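You operate a simulated robot arm through the tools that you are given. There is no shell and no other tool. Be economical: measure what you need, move in short steps, check, and stop when the job is done.

Carry out the task below with a simulated robot arm. There is one attempt and no reset: what you move stays moved.

TASK
Take the yellow ring from the top of the packing bench and put it in the pink tub.
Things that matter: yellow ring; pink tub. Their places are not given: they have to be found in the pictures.

It is judged by the outcome, as a careful person would: the job done as asked, and still so three seconds after it is handed in. It fails if anything else is knocked over, pushed out of place, dropped, spilled or broken.

THE ROBOT
A 7-joint arm with a two-finger parallel gripper, fixed in place. Base frame: the origin is at the foot of the arm, x ahead of it, y to its left, z up; the work surface is at about z = -3. Lengths are in mm, angles in degrees, forces in N, time in s.
With the tool pointing down near the work surface it reaches from about 240 to 620 mm from the base axis. Its first joint turns from -66.0 to 66.0 degrees. Payload 2.6 kg.
Tool frame: the origin (TCP) lies between the finger pads and is the grasp point; the fingertips stand 30 mm ahead of it; z points along the fingers, y is the line along which they close. The gripper opens to 94 mm. The fingers are 28 mm wide and 10 mm thick; the gripper's body (50 by 96 mm) begins 55 mm behind the TCP.
Orientation is that of the tool frame in the base frame, as a unit quaternion [w, x, y, z]. With the fingers straight down and closing along the base's y, the tool's x points along the base's -x, its y along +y and its z along -z.

THE INTERFACE
- The arm moves only by the tool play_rows. Its argument "moves" is one flat list of numbers, 7 for each row, row after row: the shift along the tool's x, y, z in mm, then the turn, a rotation vector about the tool's x, y, z in degrees, then the closure, from 0 (fully open) to 1 (shut). In form: [tx, ty, tz, wx, wy, wz, gripper, tx, ty, tz, wx, wy, wz, gripper, ...]. A call has 1 to 8 rows; each row shifts and turns the commanded pose from where the row before left it, along the tool's axes as they then stand. A row lasts 0.2 s, in which the tool goes at most 50 mm and 8.6 degrees; a call with a longer step from one row to the next is refused whole, and so is a gripper value outside its range. A pose out of reach is approached as far as the arm can. The call stops where the force on the tool passes 40 N (or 10 N more than at its start, if that is more) or the arm is blocked; 0.2 s more then pass. The fingers move at their own pace (about 72 mm/s each) and stop on an object; they squeeze with about 30 N. The grip force told is the motor's: it shows also when the fingers shut on nothing. Time passes only in rows, and 0.2 s behind the last, so rows that do not move let the fingers close. It gives the time, the measured TCP pose, the force on the tool (base axes), the opening and the grip force at its end, in the units of the frame above (readings bear some noise), and new pictures: "pictures" is both (left out), scene, wrist or none.
- Cameras (640 x 400 px; columns grow to the right, rows downward): "scene" is fixed at [26.2, 447.9, 554.4]; the picture's right is [-0.65, -0.76, 0.00], its down [-0.53, 0.45, -0.72] and it looks along [0.54, -0.47, -0.70] (base axes); focal length 336 px, centre (320, 200). "wrist" rides on the gripper at [-37, 0, -58] in the tool frame; the picture's right is [0.00, -1.00, 0.00], its down [0.97, 0.00, -0.24] and it looks along [0.24, 0.00, 0.97] (tool axes); focal length 218 px, centre (320, 200).
- pixel_to_xyz(camera, pixels): for up to 12 pixels [column, row] of the newest picture of that camera ("zoom" is the newest enlarged one), the place [x, y, z] in the base frame of the surface seen there, good to about 2 mm, but the place of the scene camera against the robot may be out by one fixed shift of up to 18 mm in any direction. No time passes.
- close_up(camera, box): a new picture of the part [left, top, right, bottom] of that camera's present view, enlarged. No time passes.
- close_job(): hands the job in; it is judged then, once.

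Work in short steps. Measure before you move; look again where a grasp or a placing could have gone wrong, and mend it. You have 60 turns and 120 pictures in all, those below and enlarged ones among them. Open the gripper and draw the arm clear of the work before you hand the job in, unless the task says otherwise; then end with one line.

The tools are called after "Request:" by a JSON object that holds its "op" and its "data". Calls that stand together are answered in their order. play_rows: Moves the arm, as the interface text tells. Its arguments: {"type":"object","properties":{"moves":{"type":"array","items":{"type":"number"}},"pictures":{"type":"string","enum":["both","scene","wrist","none"]}},"required":["moves"]} The other tools are called the same way: pixel_to_xyz (camera, pixels) gives the place of the surface under pixels of a picture; close_up (camera, box) takes an enlarged picture of a part of a camera's view; close_job () hands the job in.

At the start:

```text
clock: 0.0
position: [407.5, 25.7, 241.1]
tcp_rot: [0.0, -0.001, 1.0, 0.0]
force: [0.5, 0.3, -1.2]
opening: 94.0
gripper_force: 0.0
```

scene: 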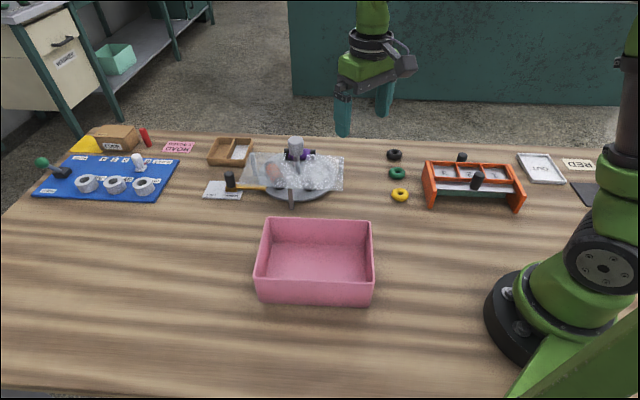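
wrist: 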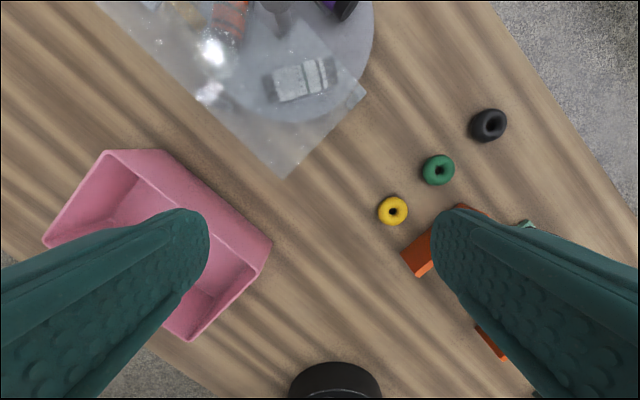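

The yellow ring shows at wrist (393,210) and scene (400,195), and the tub at scene (315,262). I'll measure both.

Request:
{"op": "pixel_to_xyz", "data": {"camera": "wrist", "pixels": [[393, 211], [383, 202], [403, 218], [380, 212], [407, 211], [393, 197], [393, 224], [438, 170], [425, 262], [410, 250], [120, 180], [270, 243]]}}

Request:
{"op": "pixel_to_xyz", "data": {"camera": "scene", "pixels": [[400, 195], [400, 189], [400, 201], [392, 195], [408, 195], [315, 265], [265, 221], [370, 222], [257, 290], [373, 292], [425, 162], [430, 205]]}}

Request:
{"op": "close_up", "data": {"camera": "wrist", "box": [340, 150, 500, 250]}}

```text
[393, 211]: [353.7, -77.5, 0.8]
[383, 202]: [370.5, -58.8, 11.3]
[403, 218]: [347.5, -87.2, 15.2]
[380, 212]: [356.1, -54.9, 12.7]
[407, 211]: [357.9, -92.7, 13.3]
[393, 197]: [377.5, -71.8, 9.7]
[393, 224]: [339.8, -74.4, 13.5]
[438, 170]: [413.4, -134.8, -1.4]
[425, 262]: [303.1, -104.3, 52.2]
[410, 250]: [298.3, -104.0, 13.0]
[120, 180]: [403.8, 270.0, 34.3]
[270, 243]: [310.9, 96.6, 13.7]
```

```text
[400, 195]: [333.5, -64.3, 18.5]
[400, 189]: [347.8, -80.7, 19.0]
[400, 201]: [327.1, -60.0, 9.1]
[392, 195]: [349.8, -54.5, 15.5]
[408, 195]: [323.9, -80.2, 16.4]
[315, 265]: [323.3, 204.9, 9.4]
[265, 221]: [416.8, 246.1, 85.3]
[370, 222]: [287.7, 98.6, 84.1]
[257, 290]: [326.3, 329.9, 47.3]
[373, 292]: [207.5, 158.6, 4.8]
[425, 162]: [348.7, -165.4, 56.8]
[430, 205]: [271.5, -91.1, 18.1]
```

```text
4.00 times, centred on (420, 200) of wrist
```

zoom: 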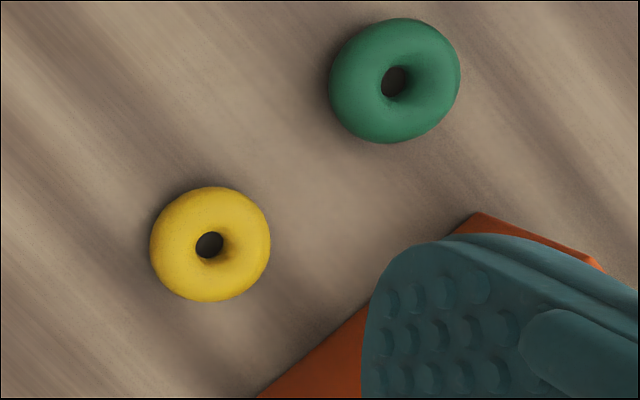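

The ring's centre is near (357,-75), about 38 mm wide and 17 mm high. The row of rings runs parallel to the tray edge, so I'll close along the row and stay off the tray. I'll go above the ring, turn -43°, and look again.

Request:
{"op": "play_rows", "data": {"moves": [17, -34, 28, 0, 0, 0, 0.3, 17, -34, 28, 0, 0, 0, 0.3, 17, -33, 28, 0, 0, 0, 0.3, 0, 0, 0, 0, 0, -8.6, 0.3, 0, 0, 0, 0, 0, -8.6, 0.3, 0, 0, 0, 0, 0, -8.6, 0.3, 0, 0, 0, 0, 0, -8.6, 0.3, 0, 0, 0, 0, 0, -8.6, 0.3]}}

```text
clock: 1.8
position: [357.3, -75.2, 158.2]
tcp_rot: [0.0, -0.368, 0.93, 0.0]
force: [0.0, 0.0, 0.0]
opening: 65.9
gripper_force: 0.1
```

scene: 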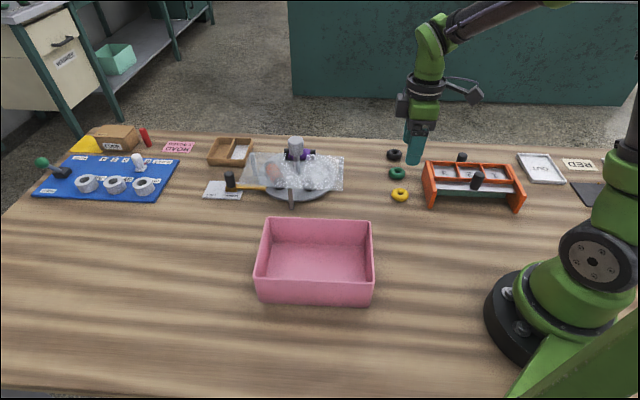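
wrist: 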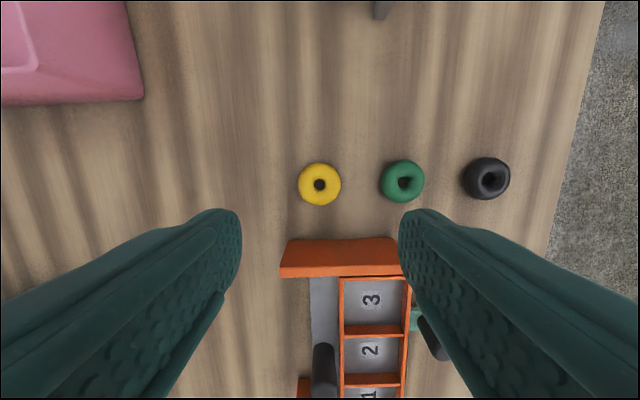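

The ring at wrist (320,184) lies on the tool axis (predicted 320,185). The fingers straddle it with room to the green ring, so I'll descend until the tips are just above the surface.

Request:
{"op": "play_rows", "data": {"moves": [0, 0, 45, 0, 0, 0, 0.3, 0, 0, 45, 0, 0, 0, 0.3, 0, 0, 36, 0, 0, 0, 0.3, 0, 0, 0, 0, 0, 0, 0.3]}}

```text
clock: 2.8
position: [355.4, -75.6, 30.3]
tcp_rot: [0.0, -0.366, 0.931, 0.0]
force: [0.2, -0.2, 0.0]
opening: 66.0
gripper_force: 0.1
```

scene: 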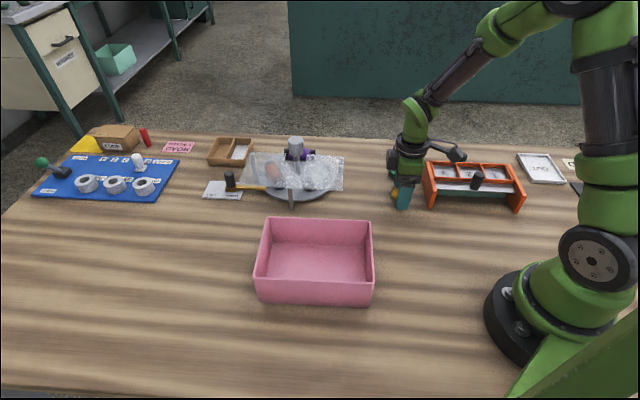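
wrist: 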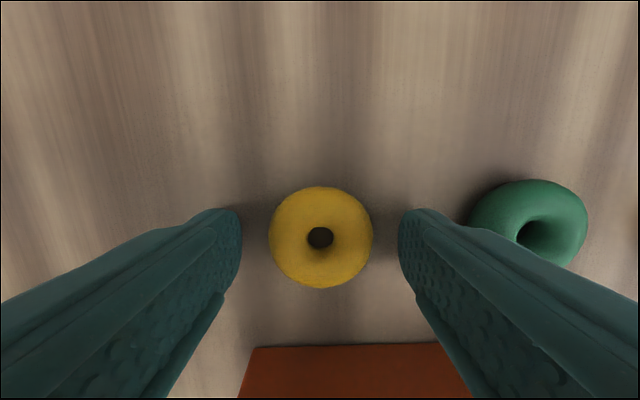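

The ring at wrist (320,237) sits centred between the fingers. I'll close.

Request:
{"op": "play_rows", "data": {"moves": [0, 0, 0, 0, 0, 0, 1, 0, 0, 0, 0, 0, 0, 1, 0, 0, 0, 0, 0, 0, 1, 0, 0, 0, 0, 0, 0, 1], "pictures": "wrist"}}

```text
clock: 3.8
position: [354.6, -75.9, 30.7]
tcp_rot: [0.0, -0.367, 0.93, 0.0]
force: [-0.2, 0.3, -0.7]
opening: 38.0
gripper_force: 30.4
```

wrist: 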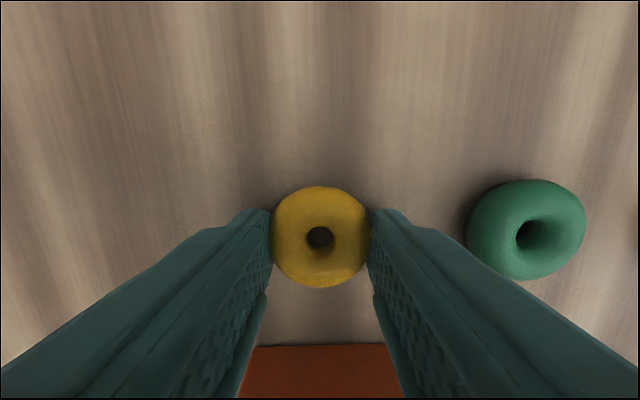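

The grip is at 38 mm and 30 N. I'll lift straight up to about z 200.

Request:
{"op": "play_rows", "data": {"moves": [0, 0, -30, 0, 0, 0, 1, 0, 0, -45, 0, 0, 0, 1, 0, 0, -45, 0, 0, 0, 1, 0, 0, -45, 0, 0, 0, 1, 0, 0, 0, 0, 0, 0, 1]}}

```text
clock: 5.0
position: [355.9, -75.0, 198.3]
tcp_rot: [0.0, -0.367, 0.93, 0.0]
force: [0.6, 0.8, 0.3]
opening: 0.0
gripper_force: 30.0
```

scene: 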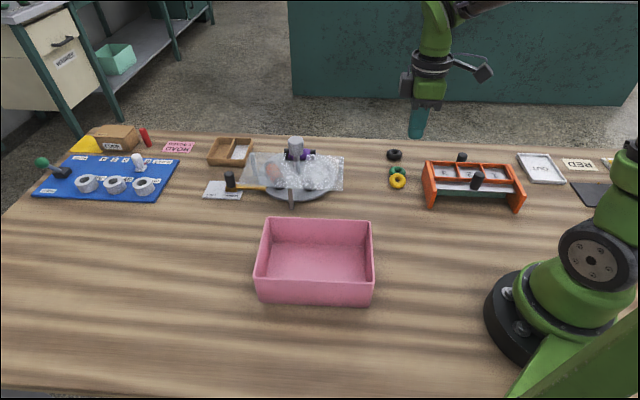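
wrist: 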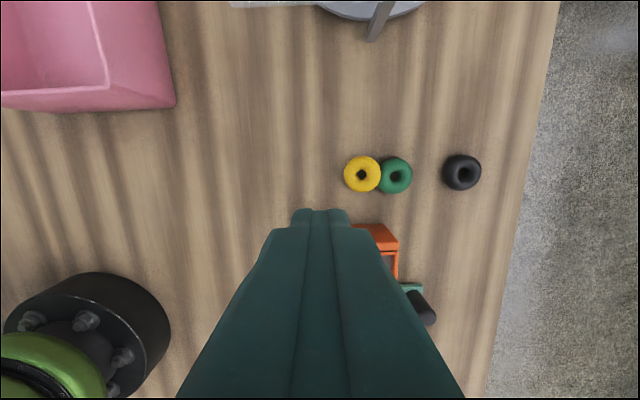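

The ring slipped out: opening is 0, and it now lies by the green ring at wrist (362,174). I'll look closely and measure.

Request:
{"op": "close_up", "data": {"camera": "wrist", "box": [320, 130, 480, 230]}}

Request:
{"op": "close_up", "data": {"camera": "scene", "box": [360, 145, 440, 195]}}

Request:
{"op": "pixel_to_xyz", "data": {"camera": "wrist", "pixels": [[362, 174], [348, 174], [375, 172], [362, 160], [362, 188], [396, 175], [384, 176], [408, 176], [397, 161], [397, 189], [380, 175]]}}

```text
4.00 times, centred on (400, 180) of wrist
```

zoom: 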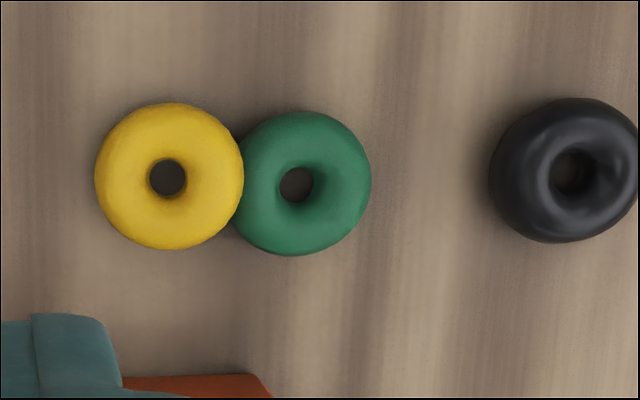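

```text
8.00 times, centred on (400, 170) of scene
```

zoom: 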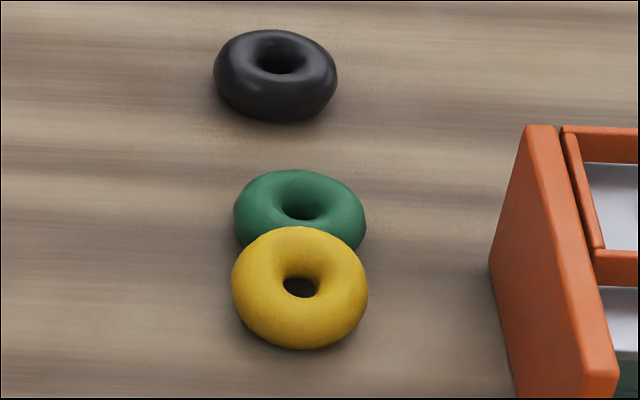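

```text
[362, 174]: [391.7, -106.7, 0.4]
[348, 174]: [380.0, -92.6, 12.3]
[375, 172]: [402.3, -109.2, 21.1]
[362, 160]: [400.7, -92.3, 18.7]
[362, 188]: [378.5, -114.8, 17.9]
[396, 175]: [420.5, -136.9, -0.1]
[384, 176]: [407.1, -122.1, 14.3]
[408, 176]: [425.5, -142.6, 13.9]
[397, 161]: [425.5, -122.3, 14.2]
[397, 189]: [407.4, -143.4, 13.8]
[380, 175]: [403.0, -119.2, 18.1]
```

Yellow leans on the edge of the green ring, centred near (391,-104). I'll turn the gripper 90° so it closes across the row, clear of green and of the tray, and move over the ring.

Request:
{"op": "play_rows", "data": {"moves": [-7, -45, 0, 0, 0, 0, 0.36, 0, 0, 0, 0, 0, 8.5, 0.36, 0, 0, 0, 0, 0, 8.5, 0.36, 0, 0, 0, 0, 0, 8.5, 0.36, 0, 0, 0, 0, 0, 8.5, 0.36, 0, 0, 0, 0, 0, 8.5, 0.36, 0, 0, 0, 0, 0, 8.5, 0.36, 0, 0, 0, 0, 0, 8.5, 0.36], "pictures": "none"}}

Request:
{"op": "play_rows", "data": {"moves": [0, 0, 0, 0, 0, 8.5, 0.36, 0, 0, 0, 0, 0, 8.5, 0.36, 0, 0, 0, 0, 0, 8.5, 0.36, 0, 0, 0, 0, 0, 5, 0.36, 0, 0, 40, 0, 0, 0, 0.36, 0, 0, 40, 0, 0, 0, 0.36, 0, 0, 0, 0, 0, 0, 0.36]}}

```text
clock: 6.8
position: [392.5, -103.2, 196.3]
tcp_rot: [0.0, 0.145, 0.989, 0.0]
force: [0.0, 0.1, -0.5]
opening: 60.3
gripper_force: 0.0
```

```text
clock: 8.4
position: [395.5, -100.5, 117.1]
tcp_rot: [0.0, 0.399, 0.917, -0.001]
force: [-0.4, -0.1, -0.9]
opening: 60.2
gripper_force: 0.0
```

scene: 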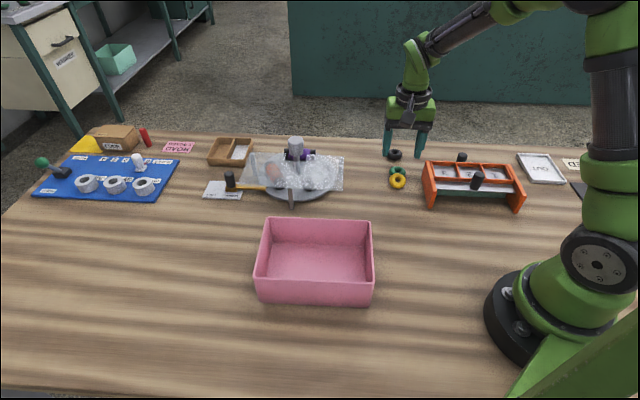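
wrist: 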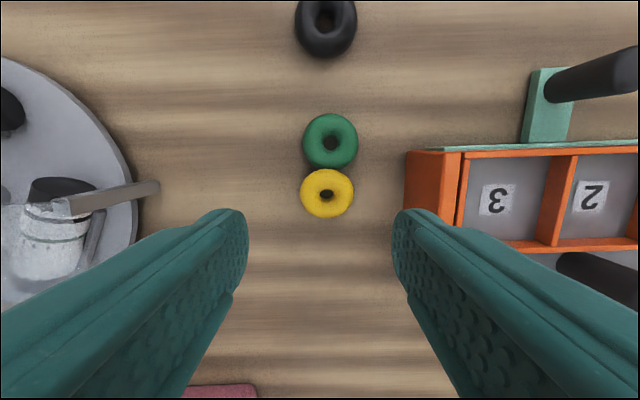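

The ring at wrist (327,194) is about 5 mm off axis toward the tray. I'll measure the tray edge clearance before descending.

Request:
{"op": "pixel_to_xyz", "data": {"camera": "wrist", "pixels": [[408, 155], [408, 190], [404, 205], [420, 180], [440, 160], [302, 193], [352, 193], [327, 214], [600, 60], [638, 48], [327, 172], [330, 143]]}}

Request:
{"op": "close_up", "data": {"camera": "wrist", "box": [260, 100, 460, 225]}}

```text
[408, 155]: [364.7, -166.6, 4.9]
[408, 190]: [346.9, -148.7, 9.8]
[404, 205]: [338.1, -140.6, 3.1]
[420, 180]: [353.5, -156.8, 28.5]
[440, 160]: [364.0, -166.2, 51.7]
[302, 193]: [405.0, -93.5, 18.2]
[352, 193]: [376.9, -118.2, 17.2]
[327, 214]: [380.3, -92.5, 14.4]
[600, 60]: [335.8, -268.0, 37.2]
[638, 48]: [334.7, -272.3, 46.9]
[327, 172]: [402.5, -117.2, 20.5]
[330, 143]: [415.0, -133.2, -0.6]
```

```text
3.20 times, centred on (360, 162) of wrist
```

zoom: 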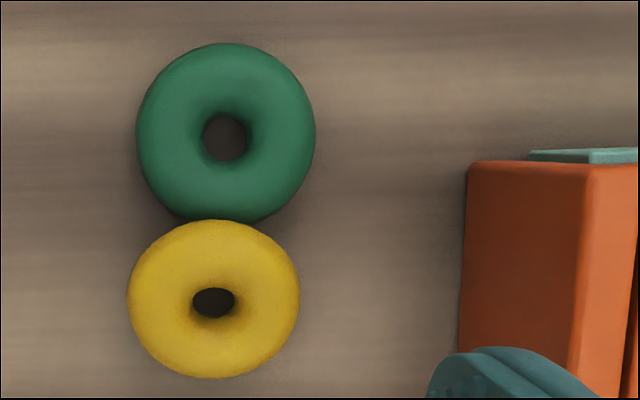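

Clearance to the tray edge is 61 mm from the ring centre, with the finger's outer face at 40. I'll shift 6 mm and descend.

Request:
{"op": "play_rows", "data": {"moves": [0, -6.3, 0, 0, 0, 0, 0.36, 0, 0, 30, 0, 0, 0, 0.36, 0, 0, 30, 0, 0, 0, 0.36, 0, 0, 20, 0, 0, 0, 0.36, 0, 0, 5, 0, 0, 0, 0.36, 0, 0, 0, 0, 0, 0, 0.36]}}

```text
clock: 9.8
position: [389.3, -105.6, 31.6]
tcp_rot: [0.0, 0.398, 0.917, 0.001]
force: [-0.2, 0.1, 0.2]
opening: 60.1
gripper_force: 0.2
```

scene: 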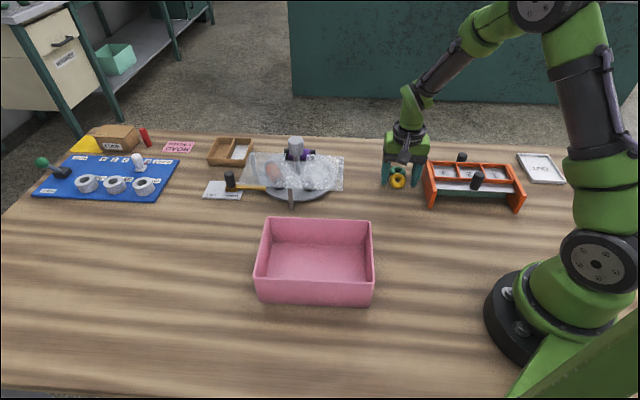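
wrist: 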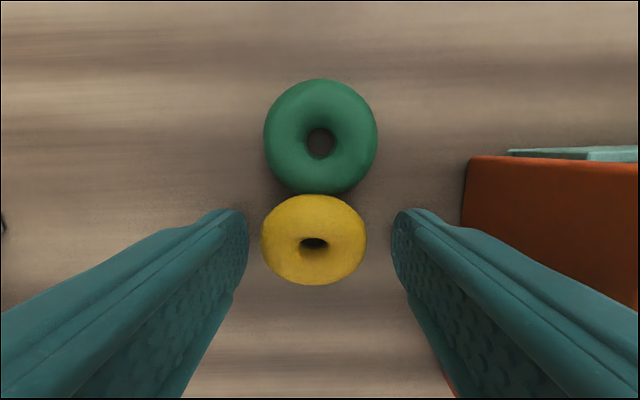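

Centred. I'll lower the last few mm in small steps until the tips nearly touch.

Request:
{"op": "play_rows", "data": {"moves": [0, 0, 1.5, 0, 0, 0, 0.36, 0, 0, 1.5, 0, 0, 0, 0.36, 0, 0, 1, 0, 0, 0, 0.36, 0, 0, 0, 0, 0, 0, 0.36], "pictures": "none"}}

```text
clock: 10.8
position: [389.5, -107.1, 30.4]
tcp_rot: [0.0, 0.399, 0.917, 0.001]
force: [-0.7, 0.2, 2.9]
opening: 60.7
gripper_force: 0.3
stopped in row 4: the force on the tool passed its limit (the readings are from after the stop); the commanded pose is now the measured one
```

Table contact, so the tips are at the surface. I'll close and hold a while.

Request:
{"op": "play_rows", "data": {"moves": [0, 0, 0, 0, 0, 0, 0.6, 0, 0, 0, 0, 0, 0, 1, 0, 0, 0, 0, 0, 0, 1, 0, 0, 0, 0, 0, 0, 1, 0, 0, 0, 0, 0, 0, 1], "pictures": "wrist"}}

```text
clock: 12.0
position: [388.8, -106.3, 30.4]
tcp_rot: [0.001, 0.399, 0.917, 0.0]
force: [-5.3, -5.2, 8.0]
opening: 41.2
gripper_force: 29.9
```

wrist: 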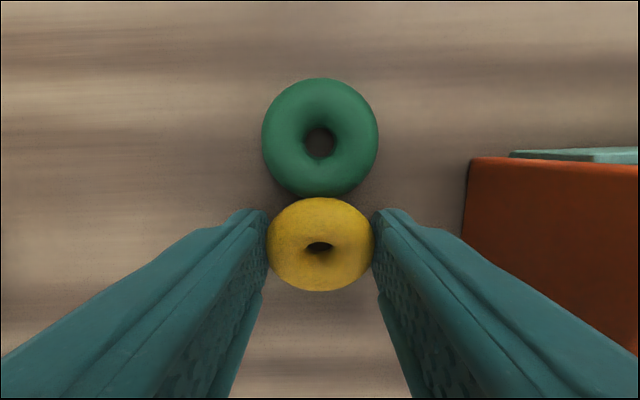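

Held at 41 mm and 30 N. I'll lift very slowly, a few mm, then check.

Request:
{"op": "play_rows", "data": {"moves": [0, 0, -2, 0, 0, 0, 1, 0, 0, -3, 0, 0, 0, 1, 0, 0, -4, 0, 0, 0, 1, 0, 0, -4, 0, 0, 0, 1, 0, 0, -4, 0, 0, 0, 1, 0, 0, -4, 0, 0, 0, 1, 0, 0, -4, 0, 0, 0, 1]}}

```text
clock: 13.6
position: [389.7, -106.0, 54.5]
tcp_rot: [0.0, 0.398, 0.917, 0.0]
force: [-1.1, 0.3, 0.2]
opening: 40.8
gripper_force: 30.1
```

scene: 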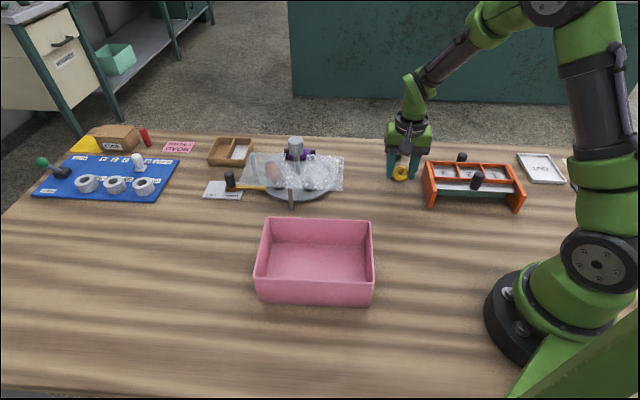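
wrist: 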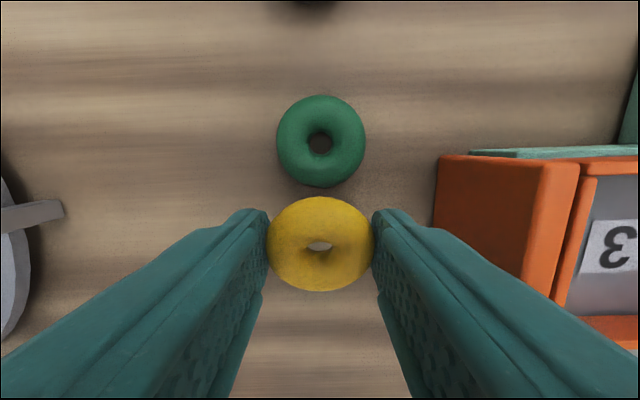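

The ring is lifted and held. I'll continue raising gently.

Request:
{"op": "play_rows", "data": {"moves": [0, 0, -8, 0, 0, 0, 1, 0, 0, -14, 0, 0, 0, 1, 0, 0, -18, 0, 0, 0, 1, 0, 0, -18, 0, 0, 0, 1, 0, 0, -18, 0, 0, 0, 1, 0, 0, -18, 0, 0, 0, 1, 0, 0, -12, 0, 0, 0, 1, 0, 0, -6, 0, 0, 0, 1]}}

Request:
{"op": "pixel_to_xyz", "data": {"camera": "scene", "pixels": [[268, 219], [372, 221], [256, 284], [374, 286], [315, 262], [320, 219], [257, 250], [374, 255]]}}

```text
clock: 15.4
position: [387.4, -106.2, 168.0]
tcp_rot: [0.0, 0.399, 0.917, 0.001]
force: [0.4, 0.2, 0.0]
opening: 40.9
gripper_force: 30.1
```

scene: 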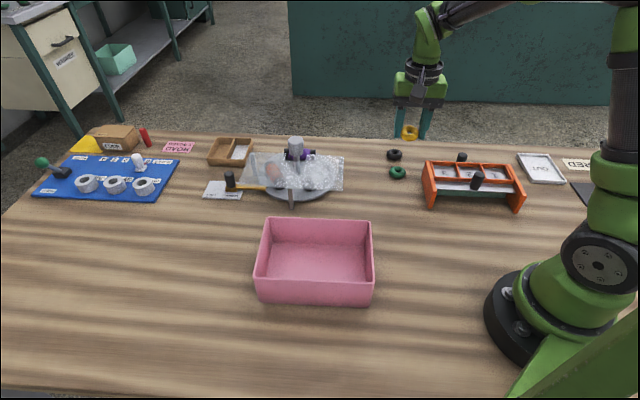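
wrist: 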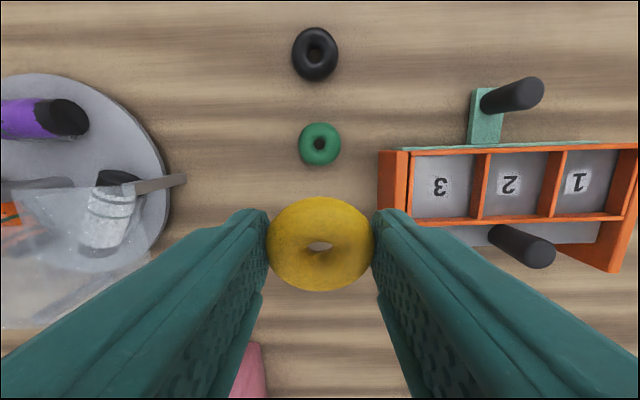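

```text
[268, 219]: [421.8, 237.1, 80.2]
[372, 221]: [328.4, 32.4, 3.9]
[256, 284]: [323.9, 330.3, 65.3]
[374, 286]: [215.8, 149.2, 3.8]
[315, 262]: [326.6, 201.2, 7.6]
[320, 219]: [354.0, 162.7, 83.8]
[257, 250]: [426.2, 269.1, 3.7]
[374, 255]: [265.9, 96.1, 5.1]
```

Firmly held. I'll carry the ring gently toward the tub, estimated centre (325,205), and look part-way.

Request:
{"op": "play_rows", "data": {"moves": [8.5, 5.3, -2, 0, 0, 0, 1, 17, 10.5, 0, 0, 0, 0, 1, 23.8, 14.7, 0, 0, 0, 0, 1, 25.5, 15.8, 0, 0, 0, 0, 1, 25.5, 15.8, 0, 0, 0, 0, 1, 25.5, 15.8, 0, 0, 0, 0, 1, 25.5, 15.8, 0, 0, 0, 0, 1, 17, 10.5, 0, 0, 0, 0, 1]}}

```text
clock: 17.2
position: [353.1, 86.3, 170.3]
tcp_rot: [0.001, 0.4, 0.916, 0.0]
force: [0.0, -0.4, 0.9]
opening: 40.9
gripper_force: 30.2
```

scene: 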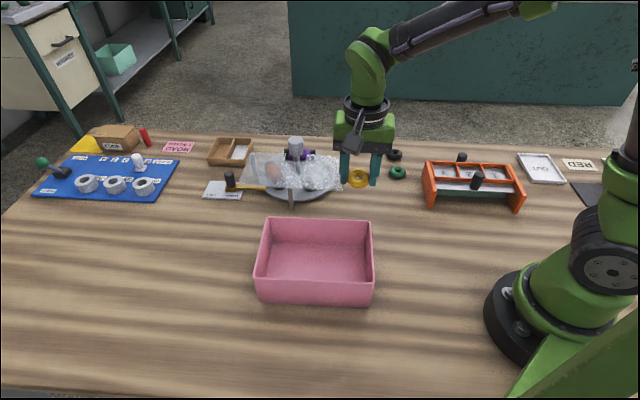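
wrist: 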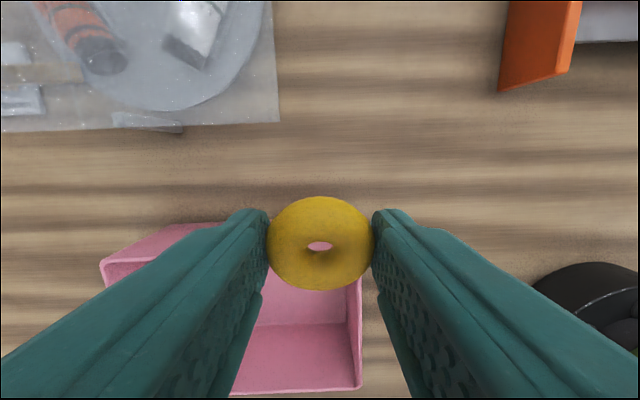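

The tub is in the wrist view: far rim corner at (100,262) and near corner at (360,388). I'll measure it.

Request:
{"op": "pixel_to_xyz", "data": {"camera": "wrist", "pixels": [[103, 262], [359, 387], [130, 260], [250, 393], [358, 300], [310, 310], [340, 350], [280, 340], [300, 389], [110, 275]]}}

```text
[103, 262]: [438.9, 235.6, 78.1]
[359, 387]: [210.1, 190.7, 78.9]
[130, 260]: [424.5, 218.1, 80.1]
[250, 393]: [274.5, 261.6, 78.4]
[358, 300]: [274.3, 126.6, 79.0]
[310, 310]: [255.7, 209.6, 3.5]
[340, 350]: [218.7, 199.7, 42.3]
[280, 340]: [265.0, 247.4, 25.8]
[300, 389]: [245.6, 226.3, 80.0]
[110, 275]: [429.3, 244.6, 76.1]
```

Opposite rim corners (439,236) and (210,191) give a tub centre of (325,213) with the rim at z 79. I'll move there.

Request:
{"op": "play_rows", "data": {"moves": [13.5, 8, 0, 0, 0, 0, 1, 24.6, 14.5, 0, 0, 0, 0, 1, 28, 16.5, 0, 0, 0, 0, 1, 28, 16.5, 0, 0, 0, 0, 1, 17.9, 10.5, 0, 0, 0, 0, 1, 0, 0, 0, 0, 0, 0, 1]}}

```text
clock: 18.6
position: [323.2, 214.6, 168.8]
tcp_rot: [0.0, 0.399, 0.917, 0.0]
force: [0.8, 0.1, -0.9]
opening: 41.0
gripper_force: 30.6
```

scene: 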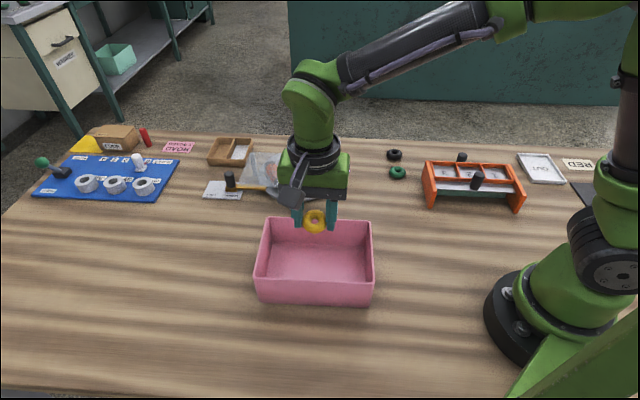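
wrist: 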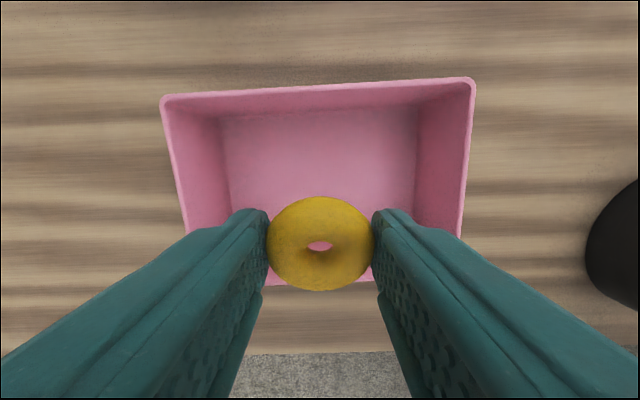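

The ring is over the tub's middle. I'll lower inside.

Request:
{"op": "play_rows", "data": {"moves": [0, 0, 15, 0, 0, 0, 1, 0, 0, 25, 0, 0, 0, 1, 0, 0, 25, 0, 0, 0, 1, 0, 0, 25, 0, 0, 0, 1, 0, 0, 20, 0, 0, 0, 1, 0, 0, 12, 0, 0, 0, 1, 0, 0, 0, 0, 0, 0, 1]}}

```text
clock: 20.2
position: [321.6, 214.8, 46.0]
tcp_rot: [0.001, 0.399, 0.917, 0.001]
force: [-0.9, 0.1, 0.3]
opening: 41.4
gripper_force: 30.2
```

scene: 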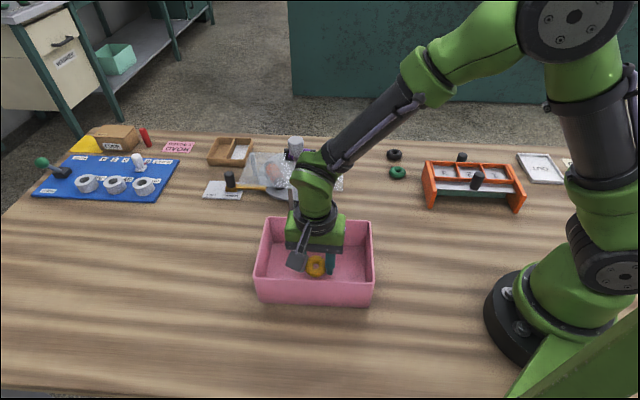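
wrist: 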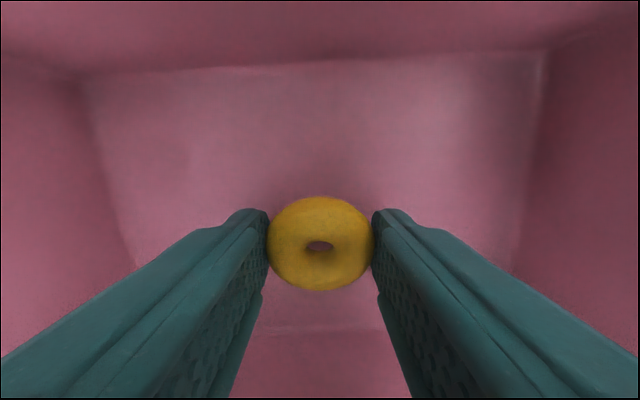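

I'll lower 8 mm more, open, then rise straight up.

Request:
{"op": "play_rows", "data": {"moves": [0, 0, 8, 0, 0, 0, 1, 0, 0, 0, 0, 0, 0, 0.4, 0, 0, 0, 0, 0, 0, 0.4, 0, 0, -20, 0, 0, 0, 0.4, 0, 0, -45, 0, 0, 0, 0.4, 0, 0, -45, 0, 0, 0, 0.4, 0, 0, -45, 0, 0, 0, 0.4, 0, 0, 0, 0, 0, 0, 0.4]}}

```text
clock: 22.0
position: [322.0, 213.9, 195.8]
tcp_rot: [0.0, 0.399, 0.917, 0.001]
force: [-0.6, 0.0, 0.7]
opening: 56.4
gripper_force: 0.1
```

scene: 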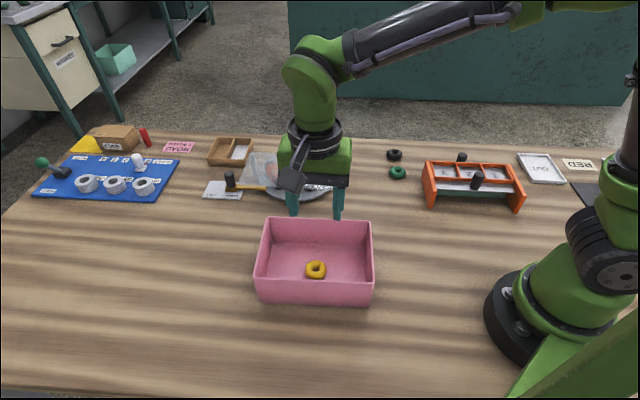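
wrist: 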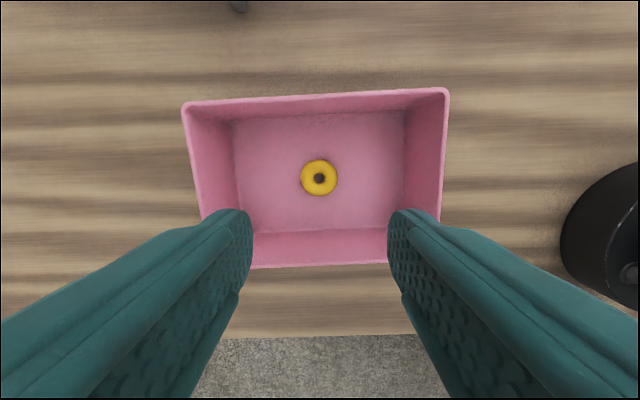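

The ring lies in the tub at wrist (318,178). I'll open fully and draw the arm up and away.

Request:
{"op": "play_rows", "data": {"moves": [0, 0, -40, 0, 0, 0, 0, -30, -25, -10, 0, 0, 0, 0, -30, -25, 0, 0, 0, 0, 0, -30, -25, 0, 0, 0, 0, 0, -20, -15, 0, 0, 0, 0, 0, 0, 0, 0, 0, 0, 0, 0], "pictures": "scene"}}

Request:
{"op": "close_up", "data": {"camera": "scene", "box": [360, 145, 440, 195]}}

```text
clock: 23.4
position: [328.1, 74.0, 243.9]
tcp_rot: [0.001, 0.399, 0.917, 0.001]
force: [0.3, -1.0, -0.2]
opening: 94.2
gripper_force: 0.0
```

scene: 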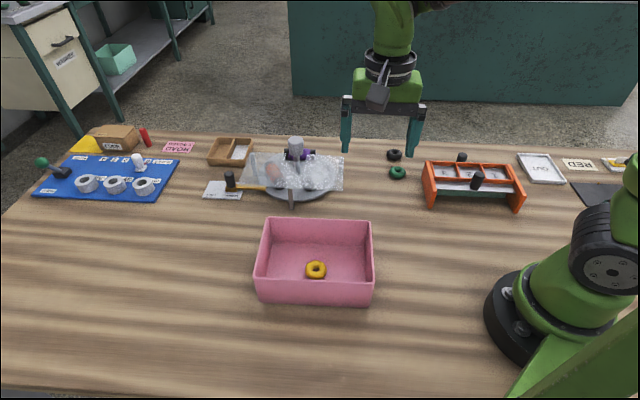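

```text
8.00 times, centred on (400, 170) of scene
```

zoom: 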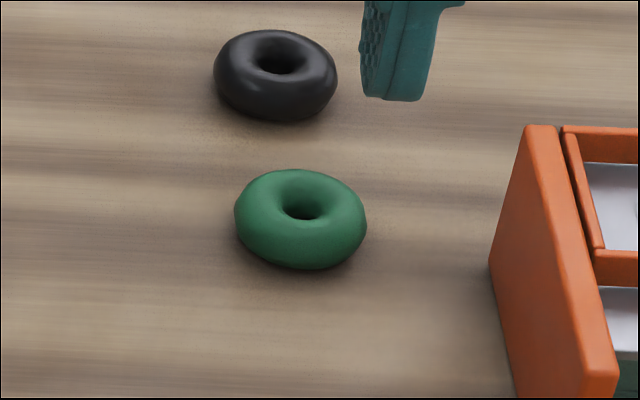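

The ring is in the tub, everything else is standing and the arm is clear. I'm handing in.

Request:
{"op": "close_job", "data": {}}

```text
The job is handed in.
```

The yellow ring is in the pink tub and the job is handed in; on the first lift the ring slipped and nudged the green ring about 5–7 mm (rough estimate from the pictures), which I left as it was.
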